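You operate a simulated robot arm through the tools that you are given. There is no shell and no other tool.

You are at the controls of a simulated robot arm. One attempt, no reset.

Task
Dry the damp green book under the white blotter and the grey cloth weight.
Fine: leave it sixteen seconds or more, put weight and blotter back, then check that the stain has gone.

It is judged by the outcome, as a careful person would: the job done as asked, and still so three seconds after it is handed in. It fails if anything else is knocked over, pushed out of place, dropped, spilled or broken. Flat cloth is picked up by pressing the open fingertips on it (5 to 10 N) and closing them slowly along it; thin cloth reads only 2 to 8 mm in the jaws.

Robot
A 7-joint arm with a two-finger gripper, fixed in place. Base frame: the origin is on the floor under the middle of its stand, x ahead of it, y to its left, z up; the work surface is at about z = 800. Units: mm, degrees, N and s.
With the tool pointing down near the work surface it reaches from about 340 to 720 mm from the base axis. Its first joint turns from -66.0 to 66.0 degrees. Payload 2.45 kg.
Tool frame: the origin (TCP) lies between the finger pads and is the grasp point; the fingertips stand 26 mm ahead of it; z points along the fingers, y is the line along which they close. The gripper opens to 96 mm; its body begins 69 mm behind the TCP.
Orientation is told as [roll, pitch, yaw] about the base's x, y, z axes, in that order, counted from this pose: with the fingers straight down and closing along the base's y, the tool's x points along the base's -x, its y along +y and its z along -z.

Tools
- The arm moves only by the tool move_arm. Its argument "increments" is a list of rows, each a list of 7 numbers: the turn, a rotation vector about the tool's x, y, z in degrees, then the shift along the tool's x, y, z in cm, then the opening in per cent of the stroke, from 0 (shut) to 100 (fully open). In form: [[rx, ry, rz, tx, ty, tz, fingers], ...]. A call has 1 to 20 rows; each row is the pose to reach, as a shift and turn from the pose commanded when the call began, along the tool's axes at that moment. A row lasts 0.2 s, in which the tool goes at most 50 mm and 8.6 degrees; a call with a longer step from one row to the next is refused whole, and so is a gripper value outside its range. A pose out of reach is approached as far as the arm can. The call stops where the force on the tool passes 40 N (or 10 N more than at its start, if that is more) or the arm is blocked; 0.2 s more then pass. The fingers move at their own pace (about 50 mm/s each) and stop on an object; they squeeze with about 28 N. The grip force told is the motor's: it shows also when the fingers shut on nothing. Time passes only in rows, and 0.2 s behind the last, so rows that repeat a pose let the fingers close. It gives the time, the measured TCP pose, the force on the tool (base axes), the opening and the grip force at its end, in the units of the frame above (readings bear some noise), with the torque about the TCP (base axes, N m) and any sound that the robot's microphone picked up.
- Cameras (640 x 400 px; columns grow to the right, rows downward): "scene" is fixed at [162.4, -398.2, 1410.6]; the picture's right is [0.75, -0.66, 0.00], its down [-0.46, -0.53, -0.71] and it looks along [0.47, 0.54, -0.70] (base axes); focal length 327 px, centre (320, 200). "wrist" rides on the gripper at [82, 3, -98] in the tool frame; the picture's right is [-0.04, 1.00, 0.00], its down [-0.73, -0.03, -0.68] and it looks along [-0.68, -0.03, 0.73] (tool axes); focal length 256 px, centre (320, 200). There is no depth. A picture from a camera that has moved, and an enlarged one, comes with that camera's place and axes in the base frame and with its lens.
- capture(camera): a new picture of that camera. No time passes.
- close_up(camera, box): a new picture of the part [left, top, right, bottom] of that camera's present view, enlarged. No time passes.
- hand_in(): hands the job in; it is judged then, once.

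Places have to be worked out from the pictures, the camera data and where the tool is seen. Open the gripper and draw the arm clear of the work before you hand the job in, unless the task says otherwise.

The tools are called after "Emit:" as a command line: name --pt "numbers of a row" for each row, then --argument value for the rest, lists and objects as JSON in quotes. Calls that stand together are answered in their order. move_arm: Moves the arm, as the interface text tells. Its arguments: {"type":"object","properties":{"increments":{"type":"array","items":{"type":"array","items":{"type":"number"}}}},"required":["increments"]} The other tools are called the same way: capture (camera) takes a picture; close_up (camera, box) takes an enlarged picture of a part of a camera's view; hand_in () hands the job in.

At the start:

```text
clock: 0.0
position: [446.8, -98.9, 1057.1]
tcp_rot: [0.0, 0.1, 0.1]
force: [0.4, 0.3, -0.1]
wrist_torque: [0.0, 0.01, 0.01]
finger_gap: 96.1
gripper_force: 0.1
```

scene: 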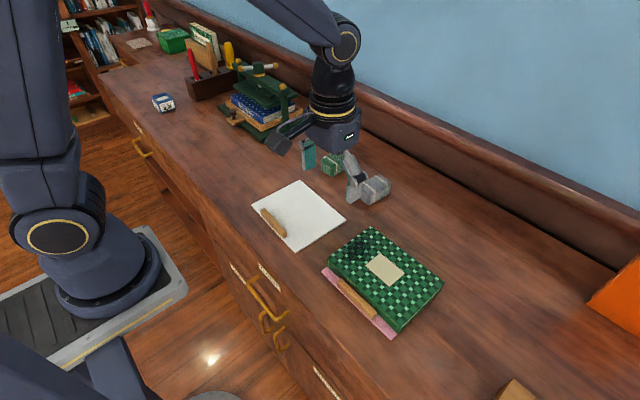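
wrist: 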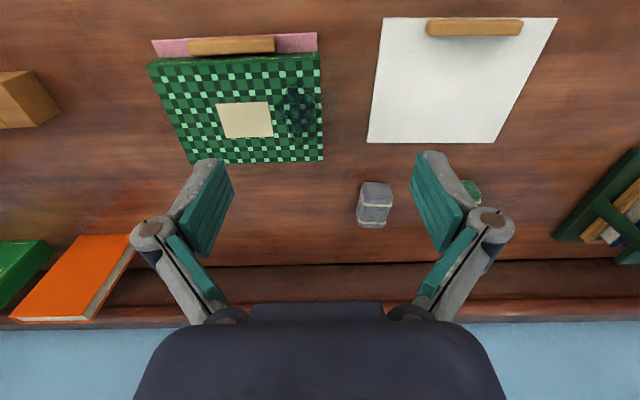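

I'll begin by looking at the scene in detail; nothing moves yet.

Emit:
close_up --camera "scene" --box '[230, 120, 470, 350]'

Emit:
close_up --camera "wrist" --box '[140, 0, 580, 260]'

Emit:
close_up --camera "scene" --box '[130, 0, 370, 180]'

```text
1.74 times, centred on (350, 235) of scene
camera zoom: at [162.4, -398.2, 1410.6], right [0.75, -0.66, 0.0], down [-0.46, -0.53, -0.71], along [0.47, 0.54, -0.7], focal length 569 px, centre (268, 139)
```

zoom: 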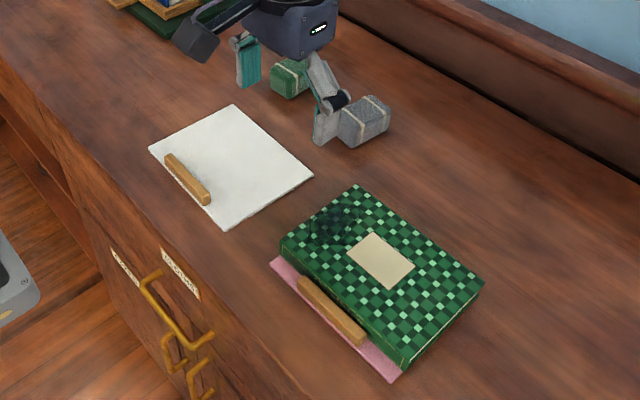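

```text
1.45 times, centred on (360, 130) of wrist
camera zoom: at [366.0, -96.5, 1153.7], right [0.04, 1.0, 0.0], down [0.73, -0.03, 0.68], along [0.68, -0.03, -0.73], focal length 372 px, centre (262, 302)
```

zoom: 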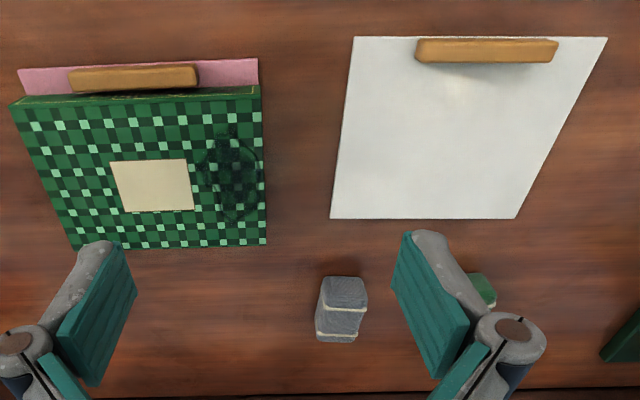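

```text
2.22 times, centred on (250, 90) of scene
camera zoom: at [162.4, -398.2, 1410.6], right [0.75, -0.66, 0.0], down [-0.46, -0.53, -0.71], along [0.47, 0.54, -0.7], focal length 726 px, centre (476, 444)
```

zoom: 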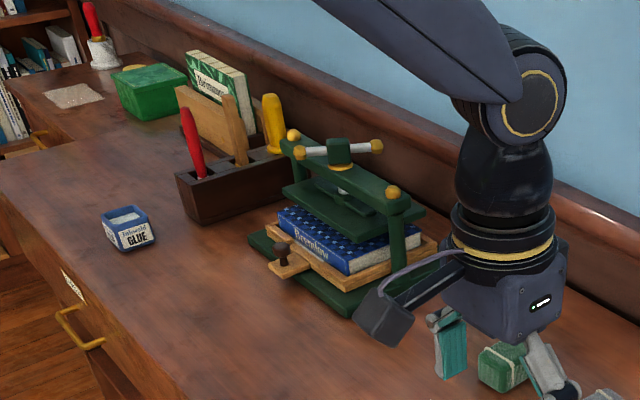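

The white blotter has a wooden batten at its near edge (about x 418–580, y −28–172). The green book is at about x 447–587, y −295–−93, with a dark stain near (515, −125). The grey weight is roughly at (700, −10). I'll enlarge these further for heights and sizes.

Emit:
close_up --camera "scene" --box '[315, 140, 415, 210]'

Emit:
close_up --camera "wrist" --box '[330, 160, 500, 260]'

Emit:
close_up --camera "scene" --box '[240, 170, 360, 260]'

Emit:
close_up --camera "scene" --box '[310, 215, 460, 345]'

Emit:
close_up --camera "wrist" --box '[140, 20, 340, 180]'

Emit:
close_up --camera "wrist" --box '[360, 0, 570, 150]'

```text
5.71 times, centred on (365, 175) of scene
camera zoom: at [162.4, -398.2, 1410.6], right [0.75, -0.66, 0.0], down [-0.46, -0.53, -0.71], along [0.47, 0.54, -0.7], focal length 1868 px, centre (63, 343)
```

zoom: 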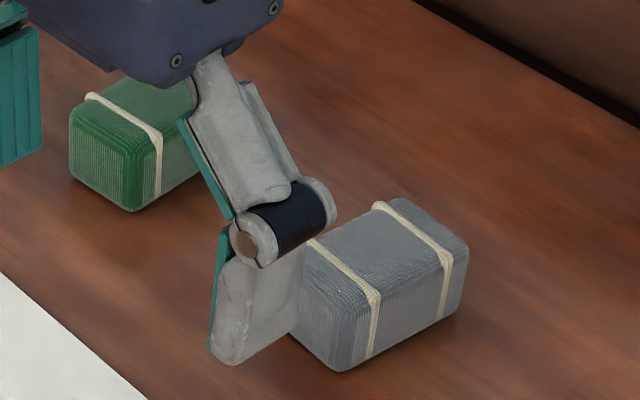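

```text
3.76 times, centred on (415, 210) of wrist
camera zoom: at [366.0, -96.5, 1153.7], right [0.04, 1.0, 0.0], down [0.73, -0.03, 0.68], along [0.68, -0.03, -0.73], focal length 964 px, centre (-38, 162)
```

zoom: 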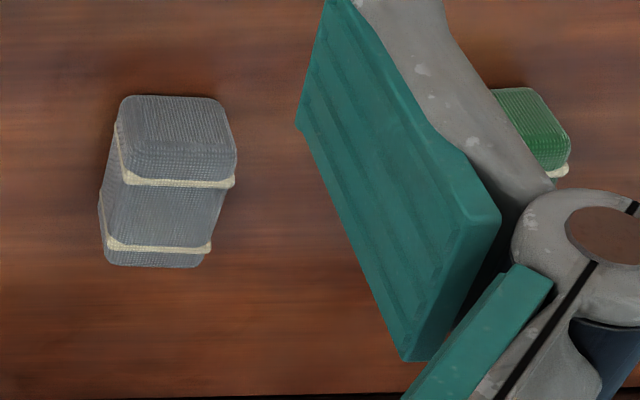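

```text
4.44 times, centred on (300, 215) of scene
camera zoom: at [162.4, -398.2, 1410.6], right [0.75, -0.66, 0.0], down [-0.46, -0.53, -0.71], along [0.47, 0.54, -0.7], focal length 1453 px, centre (409, 133)
```

zoom: 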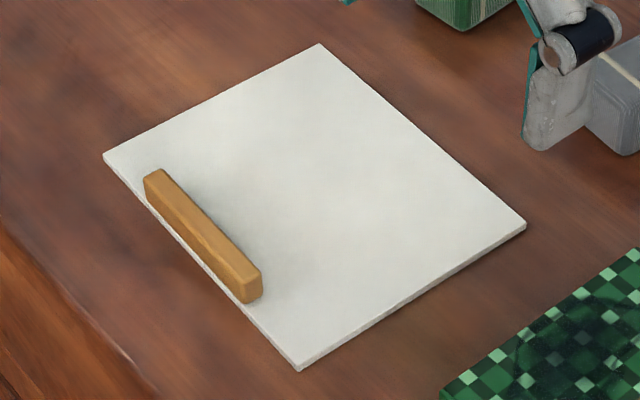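

```text
3.08 times, centred on (385, 280) of scene
camera zoom: at [162.4, -398.2, 1410.6], right [0.75, -0.66, 0.0], down [-0.46, -0.53, -0.71], along [0.47, 0.54, -0.7], focal length 1006 px, centre (120, -46)
```

zoom: 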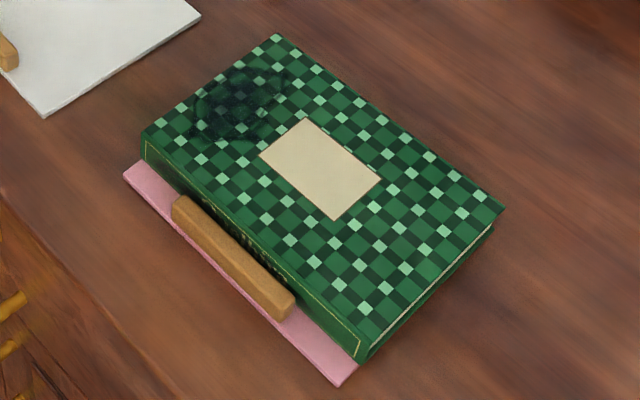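

```text
2.50 times, centred on (240, 100) of wrist
camera zoom: at [366.0, -96.5, 1153.7], right [0.04, 1.0, 0.0], down [0.73, -0.03, 0.68], along [0.68, -0.03, -0.73], focal length 640 px, centre (520, 450)
```

zoom: 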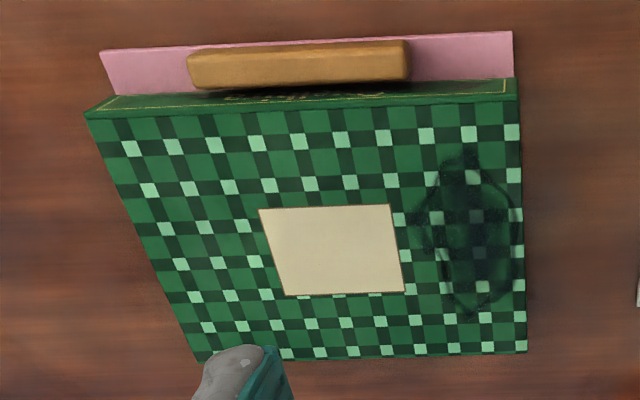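

```text
2.67 times, centred on (465, 75) of wrist
camera zoom: at [366.0, -96.5, 1153.7], right [0.04, 1.0, 0.0], down [0.73, -0.03, 0.68], along [0.68, -0.03, -0.73], focal length 683 px, centre (-67, 533)
```

zoom: 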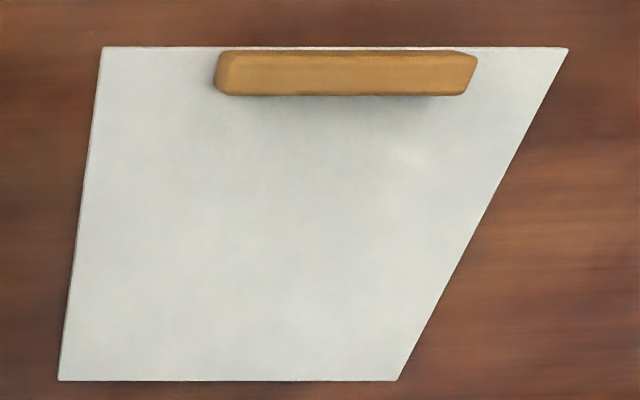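

The blotter looks like a stiff board about 3 mm thick. Its batten is about 14 mm wide and 17 mm high, centred near (427, 73) and running along y. I'll turn the tool 90° so the fingers close along x, and move above the batten at a safe height.

Emit:
move_arm --pt "0 0 7.5 0.17 1.43 0.6 100" --pt "0 0 15 0.33 2.87 1.2 100" --pt "0 0 22.5 0.5 4.3 1.8 100" --pt "0 0 30 0.67 5.73 2.4 100" --pt "0 0 37.5 0.83 7.17 3.0 100" --pt "0 0 45 1.0 8.6 3.6 100" --pt "0 0 52.5 1.17 10.0 4.2 100" --pt "0 0 60 1.33 11.5 4.8 100" --pt "0 0 67.5 1.5 12.9 5.4 100" --pt "0 0 75 1.67 14.3 6.0 100" --pt "0 0 82.5 1.83 15.8 6.6 100" --pt "0 0 90 2.0 17.2 7.2 100" --pt "0 0 90 2.0 17.2 7.2 100"

```text
clock: 2.8
position: [427.0, 72.9, 985.6]
tcp_rot: [0.0, 0.0, -90.0]
force: [0.0, -0.3, -0.5]
wrist_torque: [0.01, 0.02, 0.01]
finger_gap: 95.9
gripper_force: 0.1
```

The tool is at (427, 73, 986) with yaw −90. I'll take pictures to line it up with the batten, and get a clear view of the weights now that the arm has moved off them.

Emit:
capture --camera "wrist"

Emit:
capture --camera "scene"

Emit:
close_up --camera "scene" --box '[300, 130, 420, 210]'

```text
taken
camera wrist: at [431.0, 153.8, 1082.4], right [1.0, -0.04, 0.0], down [-0.03, -0.73, 0.68], along [-0.03, -0.68, -0.73], focal length 256 px, centre (320, 200)
```

wrist: 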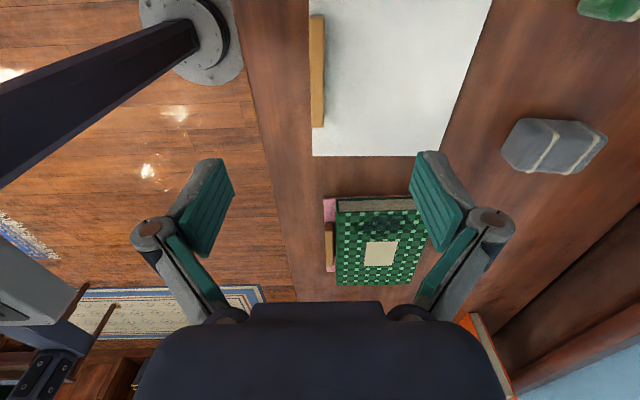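

```text
taken
```

scene: 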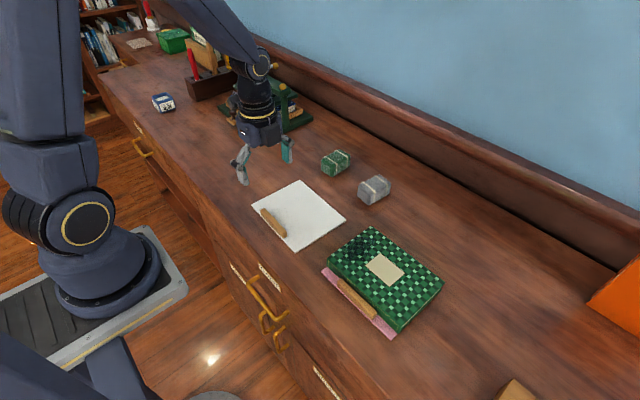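

```text
5.00 times, centred on (360, 170) of scene
camera zoom: at [162.4, -398.2, 1410.6], right [0.75, -0.66, 0.0], down [-0.46, -0.53, -0.71], along [0.47, 0.54, -0.7], focal length 1635 px, centre (120, 350)
```

zoom: 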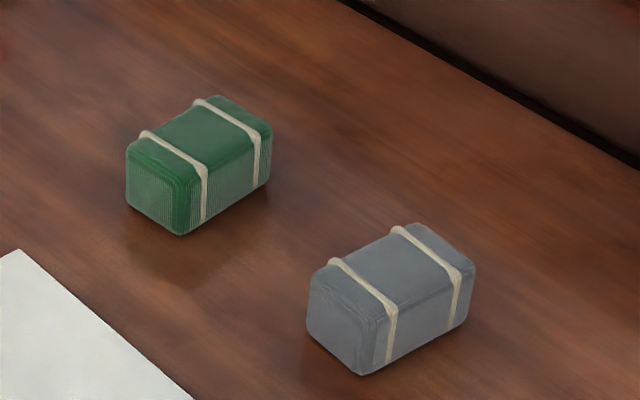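

The tool axis should meet the batten at about column 320 of the wrist view. I'll enlarge the batten and the weight to measure the offsets.

Emit:
close_up --camera "wrist" --box '[260, 0, 420, 160]'

Emit:
close_up --camera "wrist" --box '[480, 90, 620, 190]'

```text
2.50 times, centred on (340, 80) of wrist
camera zoom: at [431.0, 153.8, 1082.4], right [1.0, -0.04, 0.0], down [-0.03, -0.73, 0.68], along [-0.03, -0.68, -0.73], focal length 640 px, centre (270, 500)
```

zoom: 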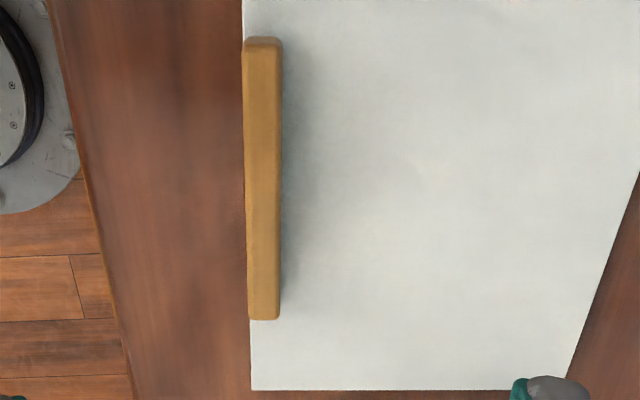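

```text
4.00 times, centred on (550, 140) of wrist
camera zoom: at [431.0, 153.8, 1082.4], right [1.0, -0.04, 0.0], down [-0.03, -0.73, 0.68], along [-0.03, -0.68, -0.73], focal length 1024 px, centre (-600, 440)
```

zoom: 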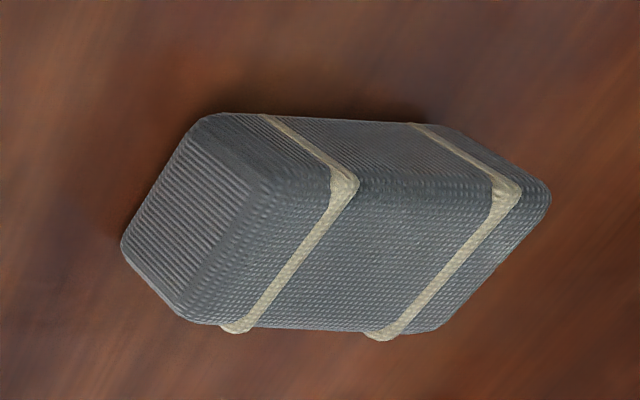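

The batten centre comes out at about (424, 70), 3 mm to the −x side of the tool axis, spanning y 20–120. I'll correct for that, narrow the fingers to about 43 mm and come down to just above it.

Emit:
move_arm --pt "0 0 0 -0.15 -0.15 3 60" --pt "0 0 0 -0.29 -0.3 6 45" --pt "0 0 0 -0.29 -0.3 9 45" --pt "0 0 0 -0.29 -0.3 11.5 45" --pt "0 0 0 -0.29 -0.3 12.5 45" --pt "0 0 0 -0.29 -0.3 13.2 45" --pt "0 0 0 -0.29 -0.3 13.2 45"

Emit:
capture --camera "wrist"

Emit:
close_up --camera "scene" --box '[220, 140, 360, 250]'

```text
clock: 4.4
position: [424.8, 70.6, 852.5]
tcp_rot: [0.0, 0.0, -90.0]
force: [-0.9, 0.1, -0.5]
wrist_torque: [0.0, 0.0, -0.04]
finger_gap: 43.2
gripper_force: 0.0
```

```text
taken
camera wrist: at [428.4, 151.5, 949.4], right [1.0, -0.04, 0.0], down [-0.03, -0.73, 0.68], along [-0.03, -0.68, -0.73], focal length 256 px, centre (320, 200)
```

wrist: 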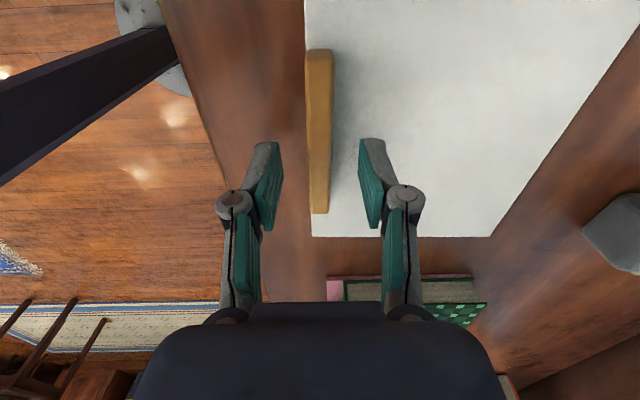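

```text
3.64 times, centred on (290, 195) of scene
camera zoom: at [162.4, -398.2, 1410.6], right [0.75, -0.66, 0.0], down [-0.46, -0.53, -0.71], along [0.47, 0.54, -0.7], focal length 1189 px, centre (429, 218)
```

zoom: 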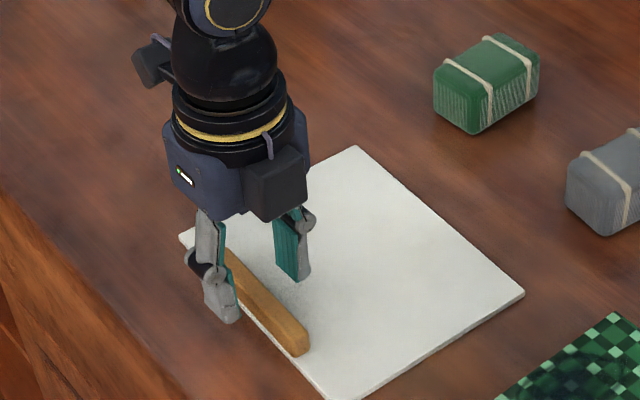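

The batten sits centred between the fingers (column about 319 against an axis of 320). I'll lower to put the fingertips about 5 mm above the board and close slowly.

Emit:
move_arm --pt "0 0 0 0 0 0.8 45" --pt "0 0 0 0 0 1.4 45" --pt "0 0 0 0 0 1.8 45" --pt "0 0 0 0 0 1.8 45"

Emit:
close_up --camera "scene" --box '[240, 160, 330, 240]'

```text
clock: 5.4
position: [423.9, 71.0, 834.3]
tcp_rot: [0.0, 0.0, -90.0]
force: [0.4, -0.1, -0.2]
wrist_torque: [-0.04, 0.0, -0.02]
finger_gap: 43.2
gripper_force: 0.0
```

```text
5.00 times, centred on (285, 200) of scene
camera zoom: at [162.4, -398.2, 1410.6], right [0.75, -0.66, 0.0], down [-0.46, -0.53, -0.71], along [0.47, 0.54, -0.7], focal length 1635 px, centre (495, 200)
```

zoom: 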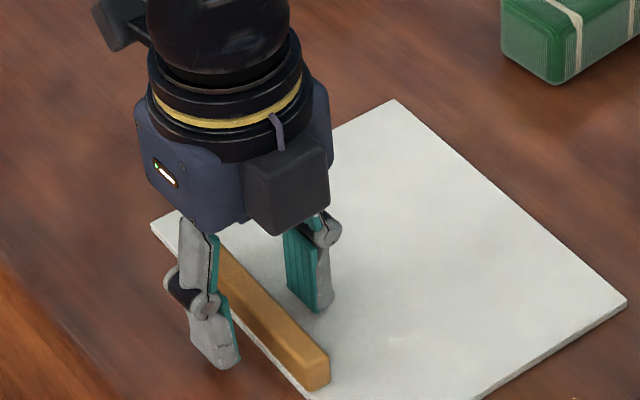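

There is no contact force and the fingers straddle the batten. I'll close slowly onto it.

Emit:
move_arm --pt "0 0 0 0 0 0 38" --pt "0 0 0 0 0 0 32" --pt "0 0 0 0 0 0 27" --pt "0 0 0 0 0 0 23" --pt "0 0 0 0 0 0 20" --pt "0 0 0 0 0 0 17" --pt "0 0 0 0 0 0 14" --pt "0 0 0 0 0 0 10" --pt "0 0 0 0 0 0 5" --pt "0 0 0 0 0 0 0" --pt "0 0 0 0 0 0 0" --pt "0 0 0 0 0 0 0"

Emit:
close_up --camera "scene" --box '[230, 150, 360, 260]'

```text
clock: 8.0
position: [424.9, 70.0, 836.1]
tcp_rot: [0.0, -0.1, -90.0]
force: [1.2, 0.4, 0.2]
wrist_torque: [-0.03, 0.01, 0.02]
finger_gap: 13.6
gripper_force: 28.4
```

```text
3.64 times, centred on (295, 205) of scene
camera zoom: at [162.4, -398.2, 1410.6], right [0.75, -0.66, 0.0], down [-0.46, -0.53, -0.71], along [0.47, 0.54, -0.7], focal length 1189 px, centre (411, 182)
```

zoom: 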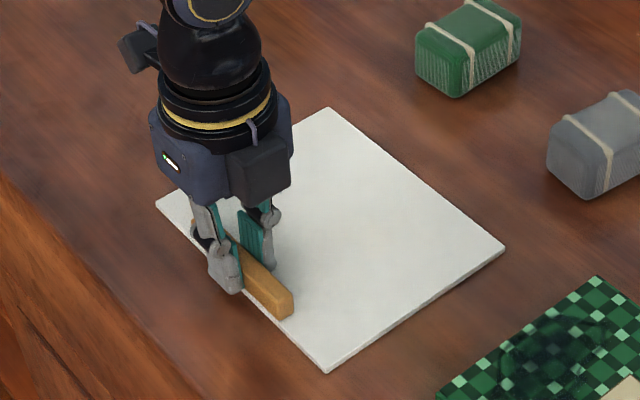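

The batten is gripped at 13.6 mm with 28 N. I'll lift slowly straight up and check how the board hangs.

Emit:
move_arm --pt "0 0 0 0 0 -0.3 0" --pt "0 0 0 0 0 -0.8 0" --pt "0 0 0 0 0 -1.5 0" --pt "0 0 0 0 0 -2.5 0" --pt "0 0 0 0 0 -4 0" --pt "0 0 0 0 0 -5.5 0" --pt "0 0 0 0 0 -7 0" --pt "0 0 0 0 0 -8.5 0" --pt "0 0 0 0 0 -10 0" --pt "0 0 0 0 0 -11 0" --pt "0 0 0 0 0 -11 0" --pt "0 0 0 0 0 -11 0"

Emit:
capture --camera "scene"

Emit:
capture --camera "wrist"

```text
clock: 10.6
position: [424.3, 70.8, 944.5]
tcp_rot: [-0.1, 0.0, -90.0]
force: [-0.2, -0.2, -1.3]
wrist_torque: [-0.01, 0.07, -0.02]
finger_gap: 13.2
gripper_force: 28.0
```

```text
taken
```

scene: 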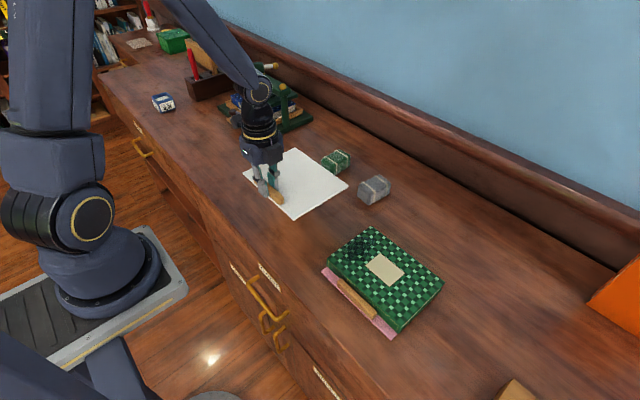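

```text
taken
camera wrist: at [428.1, 151.5, 1042.2], right [1.0, -0.04, 0.0], down [-0.03, -0.73, 0.68], along [-0.03, -0.68, -0.73], focal length 256 px, centre (320, 200)
```

wrist: 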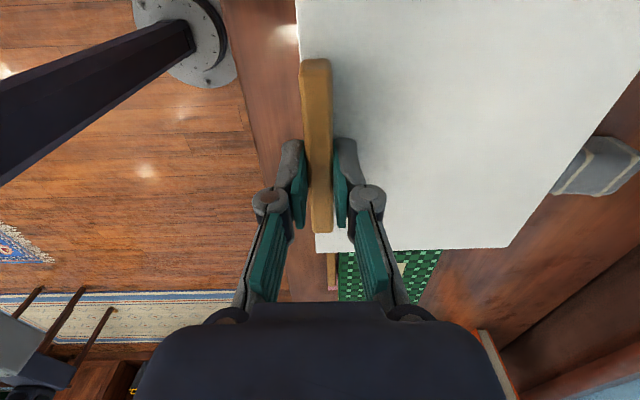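

The board is rigid and light (about 0.1 kg) and held level to within a couple of degrees. I'll carry it over the book, with the batten going to about (452, −175) so the board covers the whole stain.

Emit:
move_arm --pt "0 0 0 -0.8 0.1 0 0" --pt "0 0 0 -2.0 0.25 0 0" --pt "0 0 0 -4.0 0.5 0 0" --pt "0 0 0 -6.0 0.7 0 0" --pt "0 0 0 -8.0 0.9 0 0" --pt "0 0 0 -10.0 1.15 0 0" --pt "0 0 0 -12.0 1.4 0 0" --pt "0 0 0 -14.0 1.6 0 0" --pt "0 0 0 -16.0 1.85 0 0" --pt "0 0 0 -18.0 2.05 0 0" --pt "0 0 0 -20.0 2.3 0 0" --pt "0 0 0 -22.0 2.5 0 0" --pt "0 0 0 -23.5 2.7 0 0" --pt "0 0 0 -24.3 2.8 0 0" --pt "0 0 0 -24.6 2.8 0 0" --pt "0 0 0 -24.6 2.8 0 0"

Emit:
capture --camera "scene"

Emit:
capture --camera "wrist"

```text
clock: 14.0
position: [451.6, -174.9, 943.9]
tcp_rot: [-0.1, 0.0, -90.0]
force: [0.1, 0.5, -1.5]
wrist_torque: [-0.01, 0.06, 0.02]
finger_gap: 13.4
gripper_force: 27.8
```

```text
taken
```

scene: 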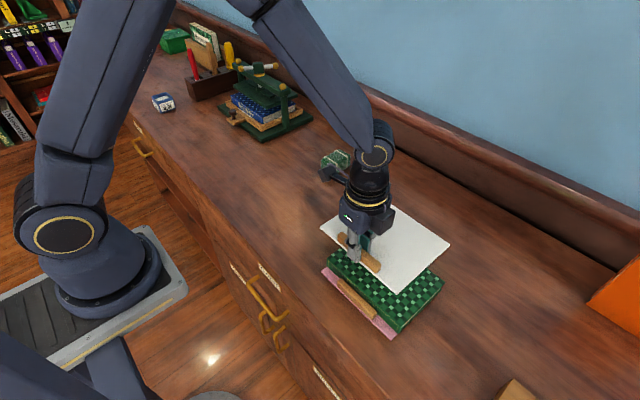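

```text
taken
camera wrist: at [455.2, -94.7, 1042.2], right [1.0, -0.04, 0.0], down [-0.03, -0.73, 0.68], along [-0.03, -0.68, -0.73], focal length 256 px, centre (320, 200)
```

wrist: 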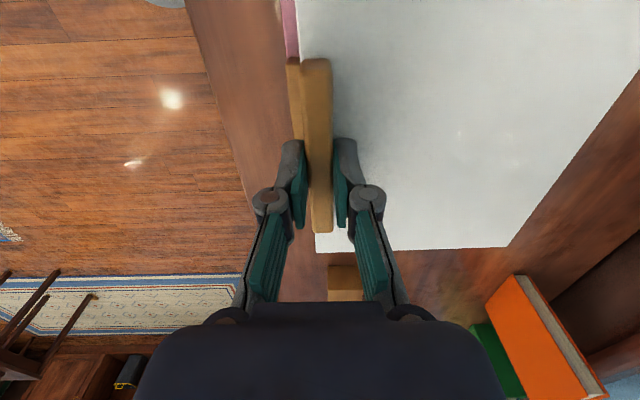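

Everything is clear below: at placement height the fingertips stay about 15 mm above the pink sheet's batten. I'll lower close to the book, then ease down in small steps.

Emit:
move_arm --pt "0 0 0 0 0 1 0" --pt "0 0 0 0 0 2.5 0" --pt "0 0 0 0 0 4 0" --pt "0 0 0 0 0 5.5 0" --pt "0 0 0 0 0 6.4 0" --pt "0 0 0 0 0 6.8 0" --pt "0 0 0 0 0 7.0 0" --pt "0 0 0 0 0 7.0 0"

Emit:
close_up --camera "scene" --box '[300, 190, 460, 350]'

```text
clock: 15.8
position: [452.8, -175.9, 874.4]
tcp_rot: [0.0, -0.1, -90.0]
force: [0.2, -0.7, -1.0]
wrist_torque: [0.02, 0.11, 0.0]
finger_gap: 13.4
gripper_force: 27.9
```

```text
2.50 times, centred on (380, 270) of scene
camera zoom: at [162.4, -398.2, 1410.6], right [0.75, -0.66, 0.0], down [-0.46, -0.53, -0.71], along [0.47, 0.54, -0.7], focal length 817 px, centre (170, 25)
```

zoom: 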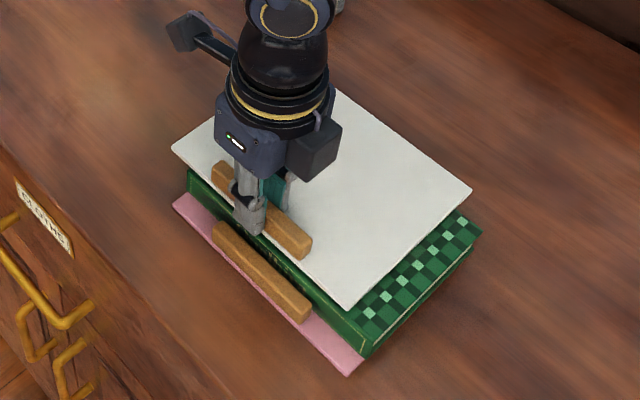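

The board is about 10 mm above the book and lined up. I'll go down in small steps and watch the force.

Emit:
move_arm --pt "0 0 0 0 0 0.2 0" --pt "0 0 0 0 0 0.4 0" --pt "0 0 0 0 0 0.6 0" --pt "0 0 0 0 0 0.7 0" --pt "0 0 0 0 0 0.8 0" --pt "0 0 0 0 0 0.8 0"

```text
clock: 17.2
position: [452.7, -177.4, 867.6]
tcp_rot: [0.1, -0.2, -89.9]
force: [-4.0, -0.3, 39.2]
wrist_torque: [0.06, -0.03, -0.01]
finger_gap: 13.3
gripper_force: 27.9
```

The board touched down at about z 868, earlier than I estimated, with 39 N of push. I'll back off slightly to take off the load.

Emit:
move_arm --pt "0 0 0 0 0 -0.1 0" --pt "0 0 0 0 0 -0.1 0"

Emit:
close_up --camera "scene" --box '[300, 190, 460, 350]'

```text
clock: 17.8
position: [453.5, -175.3, 866.2]
tcp_rot: [0.1, -0.1, -90.0]
force: [4.5, -4.3, 21.0]
wrist_torque: [-0.12, -0.29, -0.1]
finger_gap: 13.3
gripper_force: 27.8
```

```text
2.50 times, centred on (380, 270) of scene
camera zoom: at [162.2, -398.2, 1410.7], right [0.75, -0.66, 0.0], down [-0.46, -0.53, -0.71], along [0.47, 0.54, -0.7], focal length 817 px, centre (170, 25)
```

zoom: 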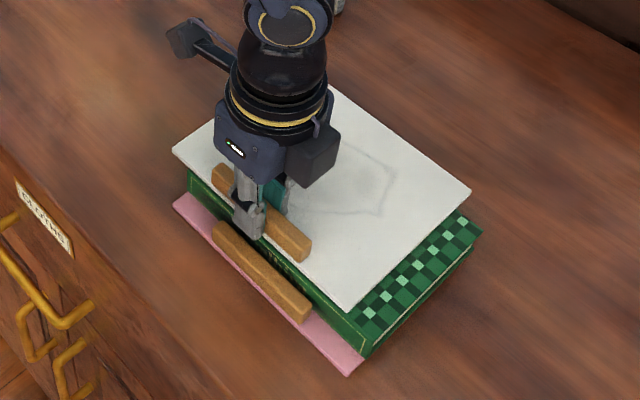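

Still about 21 N of downward push, so I'll ease up another half millimetre or so. A faint outline has appeared on the blotter, so I'll look at that closely as well.

Emit:
move_arm --pt "0 0 0 0 0 -0.06 0" --pt "0 0 0 0 0 -0.06 0"

Emit:
close_up --camera "scene" --box '[340, 210, 430, 280]'

Emit:
capture --camera "wrist"

```text
clock: 18.4
position: [451.9, -176.5, 866.4]
tcp_rot: [0.0, 0.0, -89.8]
force: [3.7, -2.9, 8.2]
wrist_torque: [-0.72, -0.23, 0.11]
finger_gap: 13.5
gripper_force: 27.6
```

```text
5.71 times, centred on (385, 245) of scene
camera zoom: at [162.3, -398.2, 1410.7], right [0.75, -0.66, 0.0], down [-0.46, -0.53, -0.71], along [0.47, 0.54, -0.7], focal length 1868 px, centre (-51, -57)
```

zoom: 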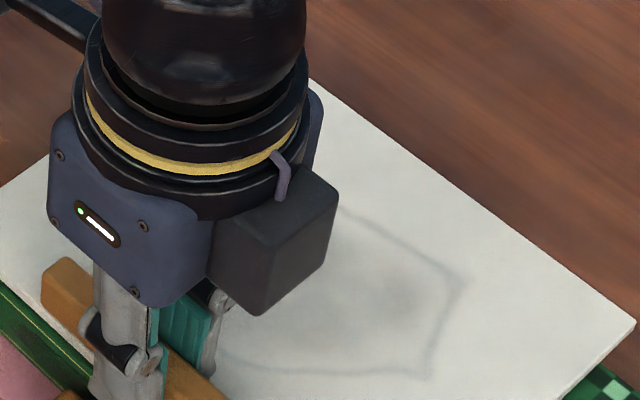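

```text
taken
camera wrist: at [455.7, -95.0, 964.7], right [1.0, -0.04, 0.0], down [-0.03, -0.73, 0.68], along [-0.03, -0.68, -0.73], focal length 256 px, centre (320, 200)
```

wrist: 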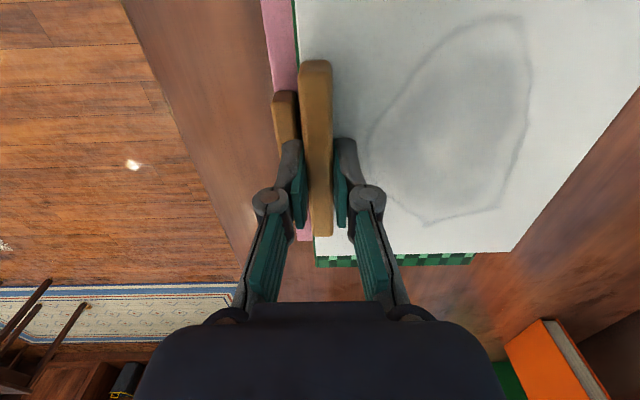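

The blotter is flat on the book and visibly drawing up damp, and the push is down to 8 N. I'll open the fingers gently and rise.

Emit:
move_arm --pt "0 0 0 0 0 -0.03 18" --pt "0 0 0 0 0 -0.03 24" --pt "0 0 0 0 0 -0.03 32" --pt "0 0 0 0 0 -0.03 42" --pt "0 0 0 0 0 -0.03 45" --pt "0 0 0 0 0 -0.03 45"

Emit:
close_up --camera "scene" --box '[300, 190, 460, 350]'

```text
clock: 19.8
position: [452.9, -177.6, 868.1]
tcp_rot: [0.0, 0.0, -89.9]
force: [0.0, -0.3, 0.4]
wrist_torque: [0.0, 0.0, -0.02]
finger_gap: 43.1
gripper_force: 0.1
```

```text
2.50 times, centred on (380, 270) of scene
camera zoom: at [162.4, -398.2, 1410.6], right [0.75, -0.66, 0.0], down [-0.46, -0.53, -0.71], along [0.47, 0.54, -0.7], focal length 817 px, centre (170, 25)
```

zoom: 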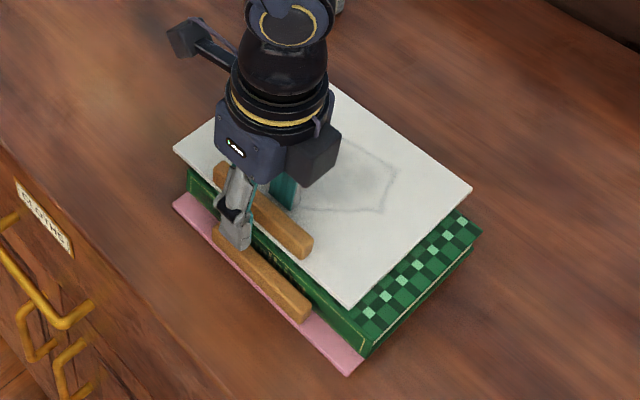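

The blotter is released and lying flat. I'll rise, turn back to yaw 0 and move above the grey weight near (692, −12).

Emit:
move_arm --pt "0 0 0 0 0 -2 45" --pt "0 0 0 0 0 -5 45" --pt "0 0 0 0 0 -8.5 60" --pt "0 0 0 0 0 -12 80" --pt "0 0 -7.5 1.3 1.9 -12 100" --pt "0 0 -15 2.7 3.9 -12 100" --pt "0 0 -22.5 4.1 5.9 -12 100" --pt "0 0 -30 5.5 7.9 -12 100" --pt "0 0 -37.5 6.9 9.9 -12 100" --pt "0 0 -45 8.3 11.9 -12 100" --pt "0 0 -52.5 9.7 13.9 -12 100" --pt "0 0 -60 11.1 15.9 -12 100" --pt "0 0 -67.5 12.5 17.9 -12 100" --pt "0 0 -75 13.9 19.9 -12 100" --pt "0 0 -82.5 15.3 21.9 -12 100" --pt "0 0 -90 16.4 23.4 -12 100" --pt "0 0 -90 16.5 23.9 -12 100" --pt "0 0 -90 16.5 23.9 -12 100"

Emit:
capture --camera "wrist"

Emit:
capture --camera "scene"

```text
clock: 23.6
position: [691.3, -11.6, 988.5]
tcp_rot: [0.1, 0.1, 0.0]
force: [-0.1, 1.1, 0.5]
wrist_torque: [-0.01, 0.01, -0.01]
finger_gap: 96.1
gripper_force: 0.0
```

```text
taken
camera wrist: at [609.5, -8.8, 1085.9], right [0.04, 1.0, 0.0], down [0.73, -0.03, 0.68], along [0.68, -0.03, -0.73], focal length 256 px, centre (320, 200)
```

wrist: 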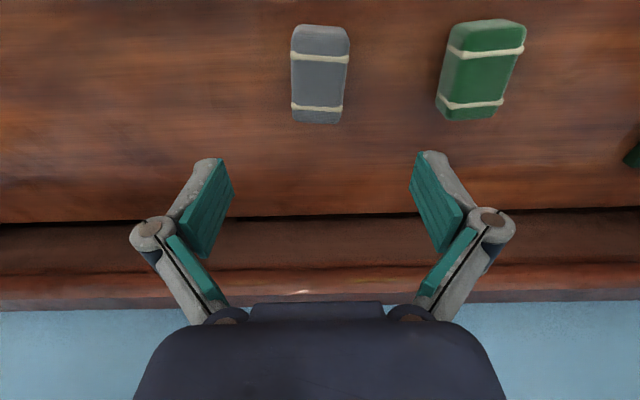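

```text
taken
```

scene: 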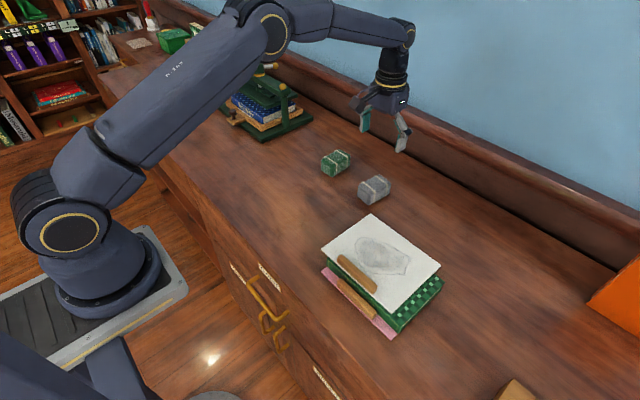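

The grey weight is under the tool, apparently turned a few degrees. I'll enlarge it to find its exact centre and yaw before gripping.

Emit:
close_up --camera "wrist" --box '[250, 0, 390, 140]'

Emit:
close_up --camera "scene" --box '[310, 200, 460, 350]'

Emit:
close_up --camera "scene" --box '[330, 150, 420, 220]'

```text
2.86 times, centred on (320, 70) of wrist
camera zoom: at [609.5, -8.8, 1085.9], right [0.04, 1.0, 0.0], down [0.73, -0.03, 0.68], along [0.68, -0.03, -0.73], focal length 731 px, centre (320, 571)
```

zoom: 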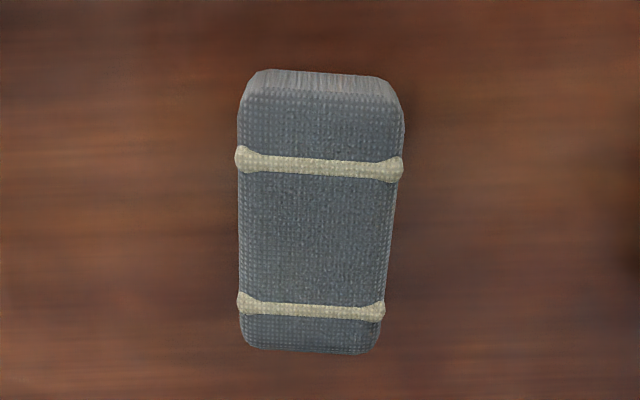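

```text
2.67 times, centred on (385, 275) of scene
camera zoom: at [162.4, -398.2, 1410.6], right [0.75, -0.66, 0.0], down [-0.46, -0.53, -0.71], along [0.47, 0.54, -0.7], focal length 872 px, centre (147, 0)
```

zoom: 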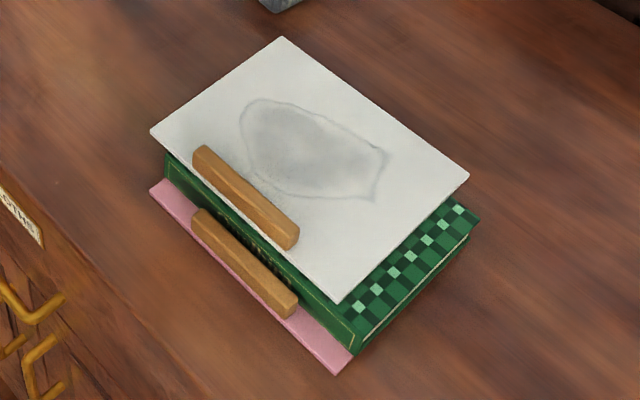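

```text
5.71 times, centred on (375, 185) of scene
camera zoom: at [162.4, -398.2, 1410.6], right [0.75, -0.66, 0.0], down [-0.46, -0.53, -0.71], along [0.47, 0.54, -0.7], focal length 1868 px, centre (6, 286)
```

zoom: 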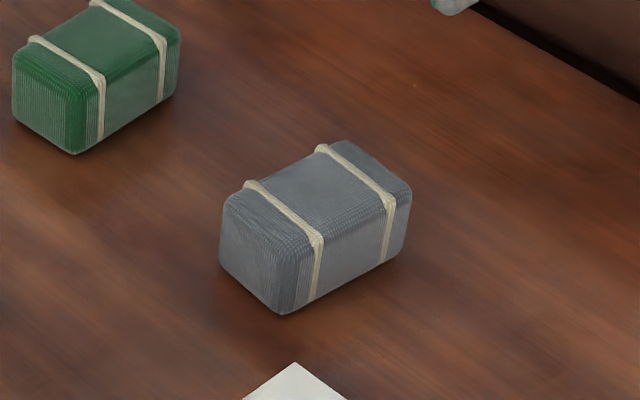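

The weight is centred at about (690.5, −14) and turned about −6°. I'll turn the tool to match, centre over it, and descend with the fingers fully open to a TCP height of about 832.

Emit:
move_arm --pt "0 0 3 0.05 -0.1 1.5 100" --pt "0 0 6 0.1 -0.24 4 100" --pt "0 0 6 0.1 -0.24 6.5 100" --pt "0 0 6 0.1 -0.24 9 100" --pt "0 0 6 0.1 -0.24 10.5 100" --pt "0 0 6 0.1 -0.24 11.5 100" --pt "0 0 6 0.1 -0.24 12 100" --pt "0 0 6 0.1 -0.24 12 100"

Emit:
capture --camera "wrist"

```text
clock: 25.4
position: [689.7, -14.2, 869.5]
tcp_rot: [0.0, 0.0, -6.0]
force: [0.4, 0.2, -0.1]
wrist_torque: [0.0, 0.01, -0.02]
finger_gap: 96.0
gripper_force: 0.1
```

```text
taken
camera wrist: at [609.1, -2.5, 966.0], right [0.14, 0.99, 0.0], down [0.73, -0.11, 0.68], along [0.67, -0.1, -0.73], focal length 256 px, centre (320, 200)
```

wrist: 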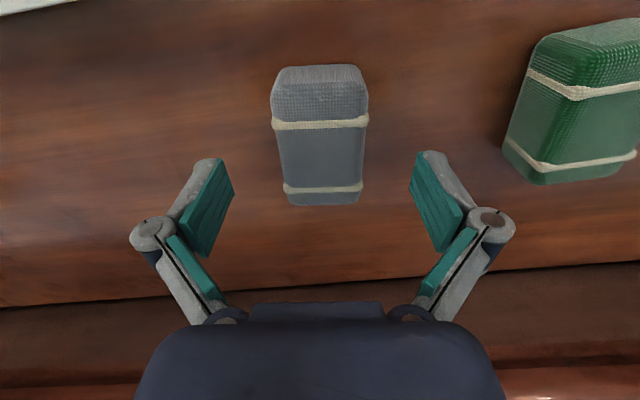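

The weight is centred and aligned between the fingers. I'll lower to a TCP height of about 832 and close slowly.

Emit:
move_arm --pt "0 0 0 0 0 1.2 100" --pt "0 0 0 0 0 2.4 100" --pt "0 0 0 0 0 3.2 100" --pt "0 0 0 0 0 3.7 100" --pt "0 0 0 0 0 3.7 100" --pt "0 0 0 0 0 3.7 85" --pt "0 0 0 0 0 3.7 72" --pt "0 0 0 0 0 3.7 62" --pt "0 0 0 0 0 3.7 56" --pt "0 0 0 0 0 3.7 52" --pt "0 0 0 0 0 3.7 48" --pt "0 0 0 0 0 3.7 44" --pt "0 0 0 0 0 3.7 38" --pt "0 0 0 0 0 3.7 25" --pt "0 0 0 0 0 3.7 10" --pt "0 0 0 0 0 3.7 0" --pt "0 0 0 0 0 3.7 0"

Emit:
capture --camera "wrist"

```text
clock: 29.0
position: [690.7, -13.1, 832.3]
tcp_rot: [-0.1, 0.1, -6.0]
force: [-0.7, -1.7, 1.8]
wrist_torque: [-0.09, 0.04, 0.11]
finger_gap: 49.7
gripper_force: 27.8
```

```text
taken
camera wrist: at [610.0, -1.7, 929.0], right [0.14, 0.99, 0.0], down [0.73, -0.11, 0.68], along [0.67, -0.1, -0.73], focal length 256 px, centre (320, 200)
```

wrist: 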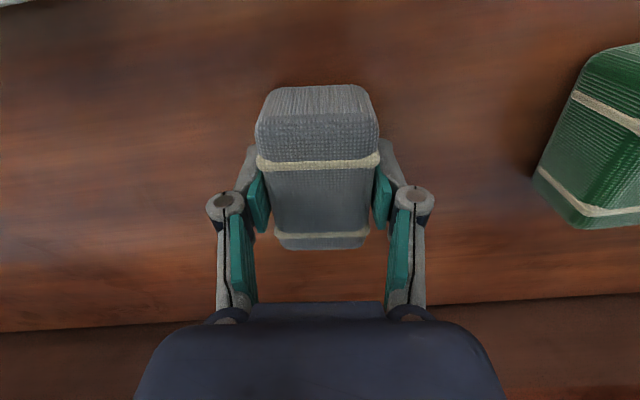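

The weight is gripped at 49.7 mm. I'll lift it slowly and check that it holds.

Emit:
move_arm --pt "0 0 0 0 0 -0.3 0" --pt "0 0 0 0 0 -0.8 0" --pt "0 0 0 0 0 -1.6 0" --pt "0 0 0 0 0 -2.8 0" --pt "0 0 0 0 0 -4.3 0" --pt "0 0 0 0 0 -6 0" --pt "0 0 0 0 0 -7.7 0" --pt "0 0 0 0 0 -9.4 0" --pt "0 0 0 0 0 -10.8 0" --pt "0 0 0 0 0 -11.5 0" --pt "0 0 0 0 0 -11.5 0"

Emit:
capture --camera "wrist"

```text
clock: 31.4
position: [691.9, -14.0, 947.3]
tcp_rot: [0.0, 0.0, -6.0]
force: [0.3, 0.1, -5.3]
wrist_torque: [0.02, -0.02, 0.0]
finger_gap: 49.8
gripper_force: 28.4
```

```text
taken
camera wrist: at [609.2, -2.0, 1043.5], right [0.14, 0.99, 0.0], down [0.73, -0.11, 0.68], along [0.67, -0.1, -0.73], focal length 256 px, centre (320, 200)
```

wrist: 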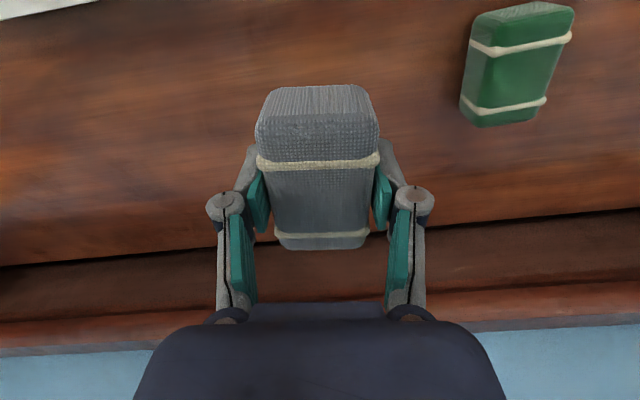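

The weight holds firmly and comes to about 0.54 kg. I'll carry it over the stain, to about (517, −133), squaring it to yaw 0.

Emit:
move_arm --pt "0 0 -0.3 0.6 -0.5 0 0" --pt "0 0 -0.8 1.8 -1.5 0 0" --pt "0 0 -1.4 3.4 -2.9 0 0" --pt "0 0 -2 5.0 -4.3 0 0" --pt "0 0 -2.6 6.6 -5.6 0 0" --pt "0 0 -3.2 8.2 -7.0 0 0" --pt "0 0 -3.8 9.8 -8.3 0 0" --pt "0 0 -4.4 11.4 -9.7 0 0" --pt "0 0 -5 13.0 -11.0 0 0" --pt "0 0 -5.6 14.6 -12.4 0 0" --pt "0 0 -6 15.6 -13.3 0 0" --pt "0 0 -6 16.06 -13.65 0 0" --pt "0 0 -6 16.06 -13.65 0 0" --pt "0 0 -6 16.06 -13.65 0 0"

Emit:
capture --camera "wrist"

Emit:
close_up --camera "scene" --box '[290, 150, 470, 350]'

```text
clock: 34.4
position: [515.7, -133.2, 945.4]
tcp_rot: [0.1, -0.1, 0.0]
force: [-0.5, -0.3, -5.7]
wrist_torque: [0.0, -0.01, 0.02]
finger_gap: 49.7
gripper_force: 28.0
```

```text
taken
camera wrist: at [434.4, -129.9, 1043.9], right [0.04, 1.0, 0.0], down [0.73, -0.03, 0.68], along [0.68, -0.03, -0.73], focal length 256 px, centre (320, 200)
```

wrist: 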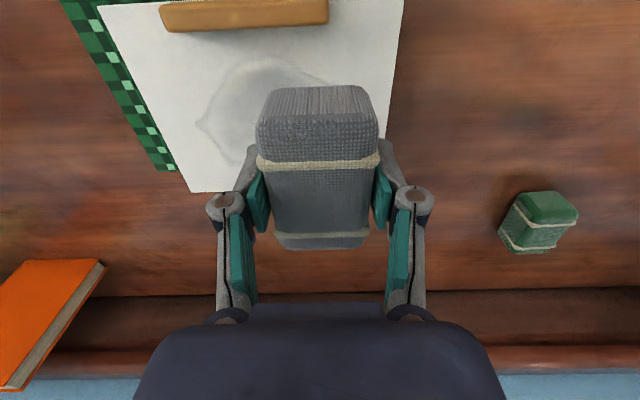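

```text
2.00 times, centred on (380, 250) of scene
camera zoom: at [162.5, -398.2, 1410.6], right [0.75, -0.66, 0.0], down [-0.46, -0.53, -0.71], along [0.47, 0.54, -0.7], focal length 654 px, centre (200, 100)
```

zoom: 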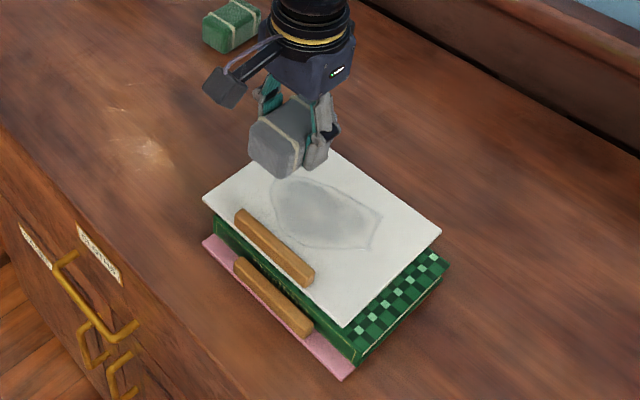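

The weight is held above the part of the blotter that covers the stain. I'll lower it to just above the blotter, then in small steps.

Emit:
move_arm --pt "0 0 0 0 0 1 0" --pt "0 0 0 0 0 2.5 0" --pt "0 0 0 0 0 4 0" --pt "0 0 0 0 0 5.5 0" --pt "0 0 0 0 0 6.4 0" --pt "0 0 0 0 0 6.9 0" --pt "0 0 0 0 0 7.1 0" --pt "0 0 0 0 0 7.1 0"

Emit:
close_up --camera "scene" --box '[310, 190, 450, 320]'

```text
clock: 36.2
position: [516.7, -132.7, 874.5]
tcp_rot: [-0.1, 0.0, 0.1]
force: [0.3, -0.3, -5.3]
wrist_torque: [0.0, -0.02, -0.01]
finger_gap: 49.7
gripper_force: 27.4
```

```text
3.08 times, centred on (380, 255) of scene
camera zoom: at [162.5, -398.2, 1410.6], right [0.75, -0.66, 0.0], down [-0.46, -0.53, -0.71], along [0.47, 0.54, -0.7], focal length 1006 px, centre (135, 31)
```

zoom: 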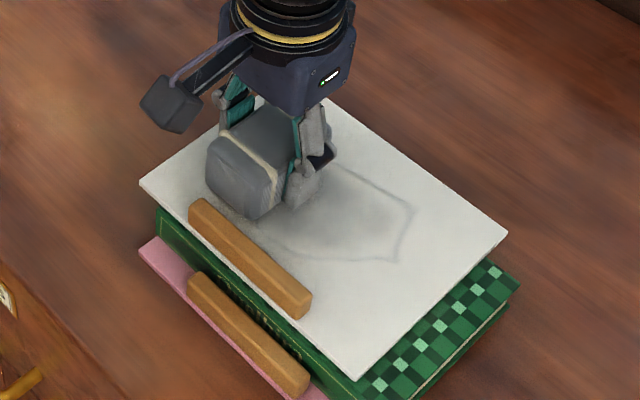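

The weight is a few millimetres above the blotter and clear of the batten. I'll ease it down until it bears.

Emit:
move_arm --pt "0 0 0 0 0 0.2 0" --pt "0 0 0 0 0 0.35 0" --pt "0 0 0 0 0 0.45 0" --pt "0 0 0 0 0 0.45 0"

```text
clock: 37.2
position: [517.1, -133.0, 872.6]
tcp_rot: [-0.1, -0.4, 0.0]
force: [-2.8, -1.5, 31.0]
wrist_torque: [-0.02, 0.07, -0.06]
finger_gap: 50.0
gripper_force: 27.6
```

The weight is bearing with a 31 N push. I'll back off a little before releasing.

Emit:
move_arm --pt "0 0 0 0 0 -0.15 0" --pt "0 0 0 0 0 -0.15 0"

```text
clock: 37.8
position: [517.3, -132.6, 872.6]
tcp_rot: [-0.1, -0.1, 0.0]
force: [4.1, -5.0, 14.1]
wrist_torque: [-0.12, -0.69, -0.04]
finger_gap: 49.6
gripper_force: 27.9
```

14 N remains, so I'll ease off a little more and then open the fingers gradually.

Emit:
move_arm --pt "0 0 0 0 0 -0.07 0" --pt "0 0 0 0 0 -0.07 0" --pt "0 0 0 0 0 -0.07 54" --pt "0 0 0 0 0 -0.07 60" --pt "0 0 0 0 0 -0.07 70" --pt "0 0 0 0 0 -0.07 80" --pt "0 0 0 0 0 -0.07 90" --pt "0 0 0 0 0 -0.07 90"

Emit:
close_up --camera "scene" --box '[310, 190, 450, 320]'

Emit:
capture --camera "wrist"

```text
clock: 39.6
position: [516.2, -132.6, 873.1]
tcp_rot: [0.0, 0.0, 0.0]
force: [0.5, 1.2, 0.2]
wrist_torque: [0.01, 0.0, 0.01]
finger_gap: 86.5
gripper_force: 0.1
```

```text
3.08 times, centred on (380, 255) of scene
camera zoom: at [162.4, -398.2, 1410.6], right [0.75, -0.66, 0.0], down [-0.46, -0.53, -0.71], along [0.47, 0.54, -0.7], focal length 1006 px, centre (135, 31)
```

zoom: 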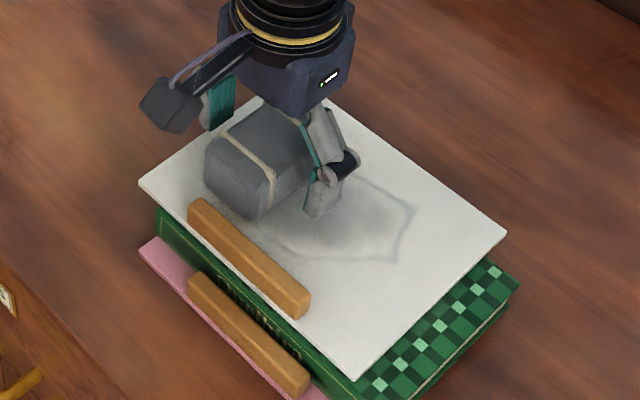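

```text
taken
camera wrist: at [435.1, -129.9, 970.6], right [0.04, 1.0, 0.0], down [0.73, -0.03, 0.68], along [0.68, -0.03, -0.73], focal length 256 px, centre (320, 200)
```

wrist: 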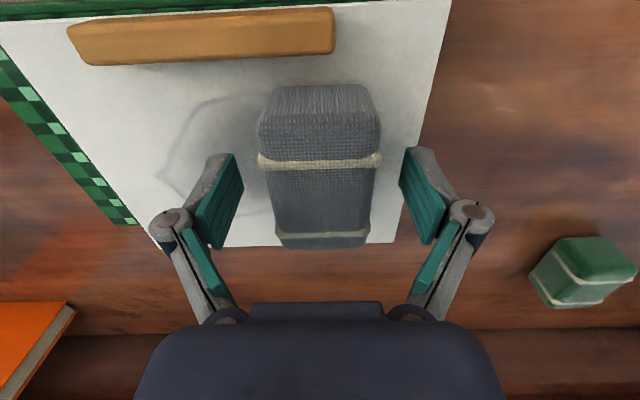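

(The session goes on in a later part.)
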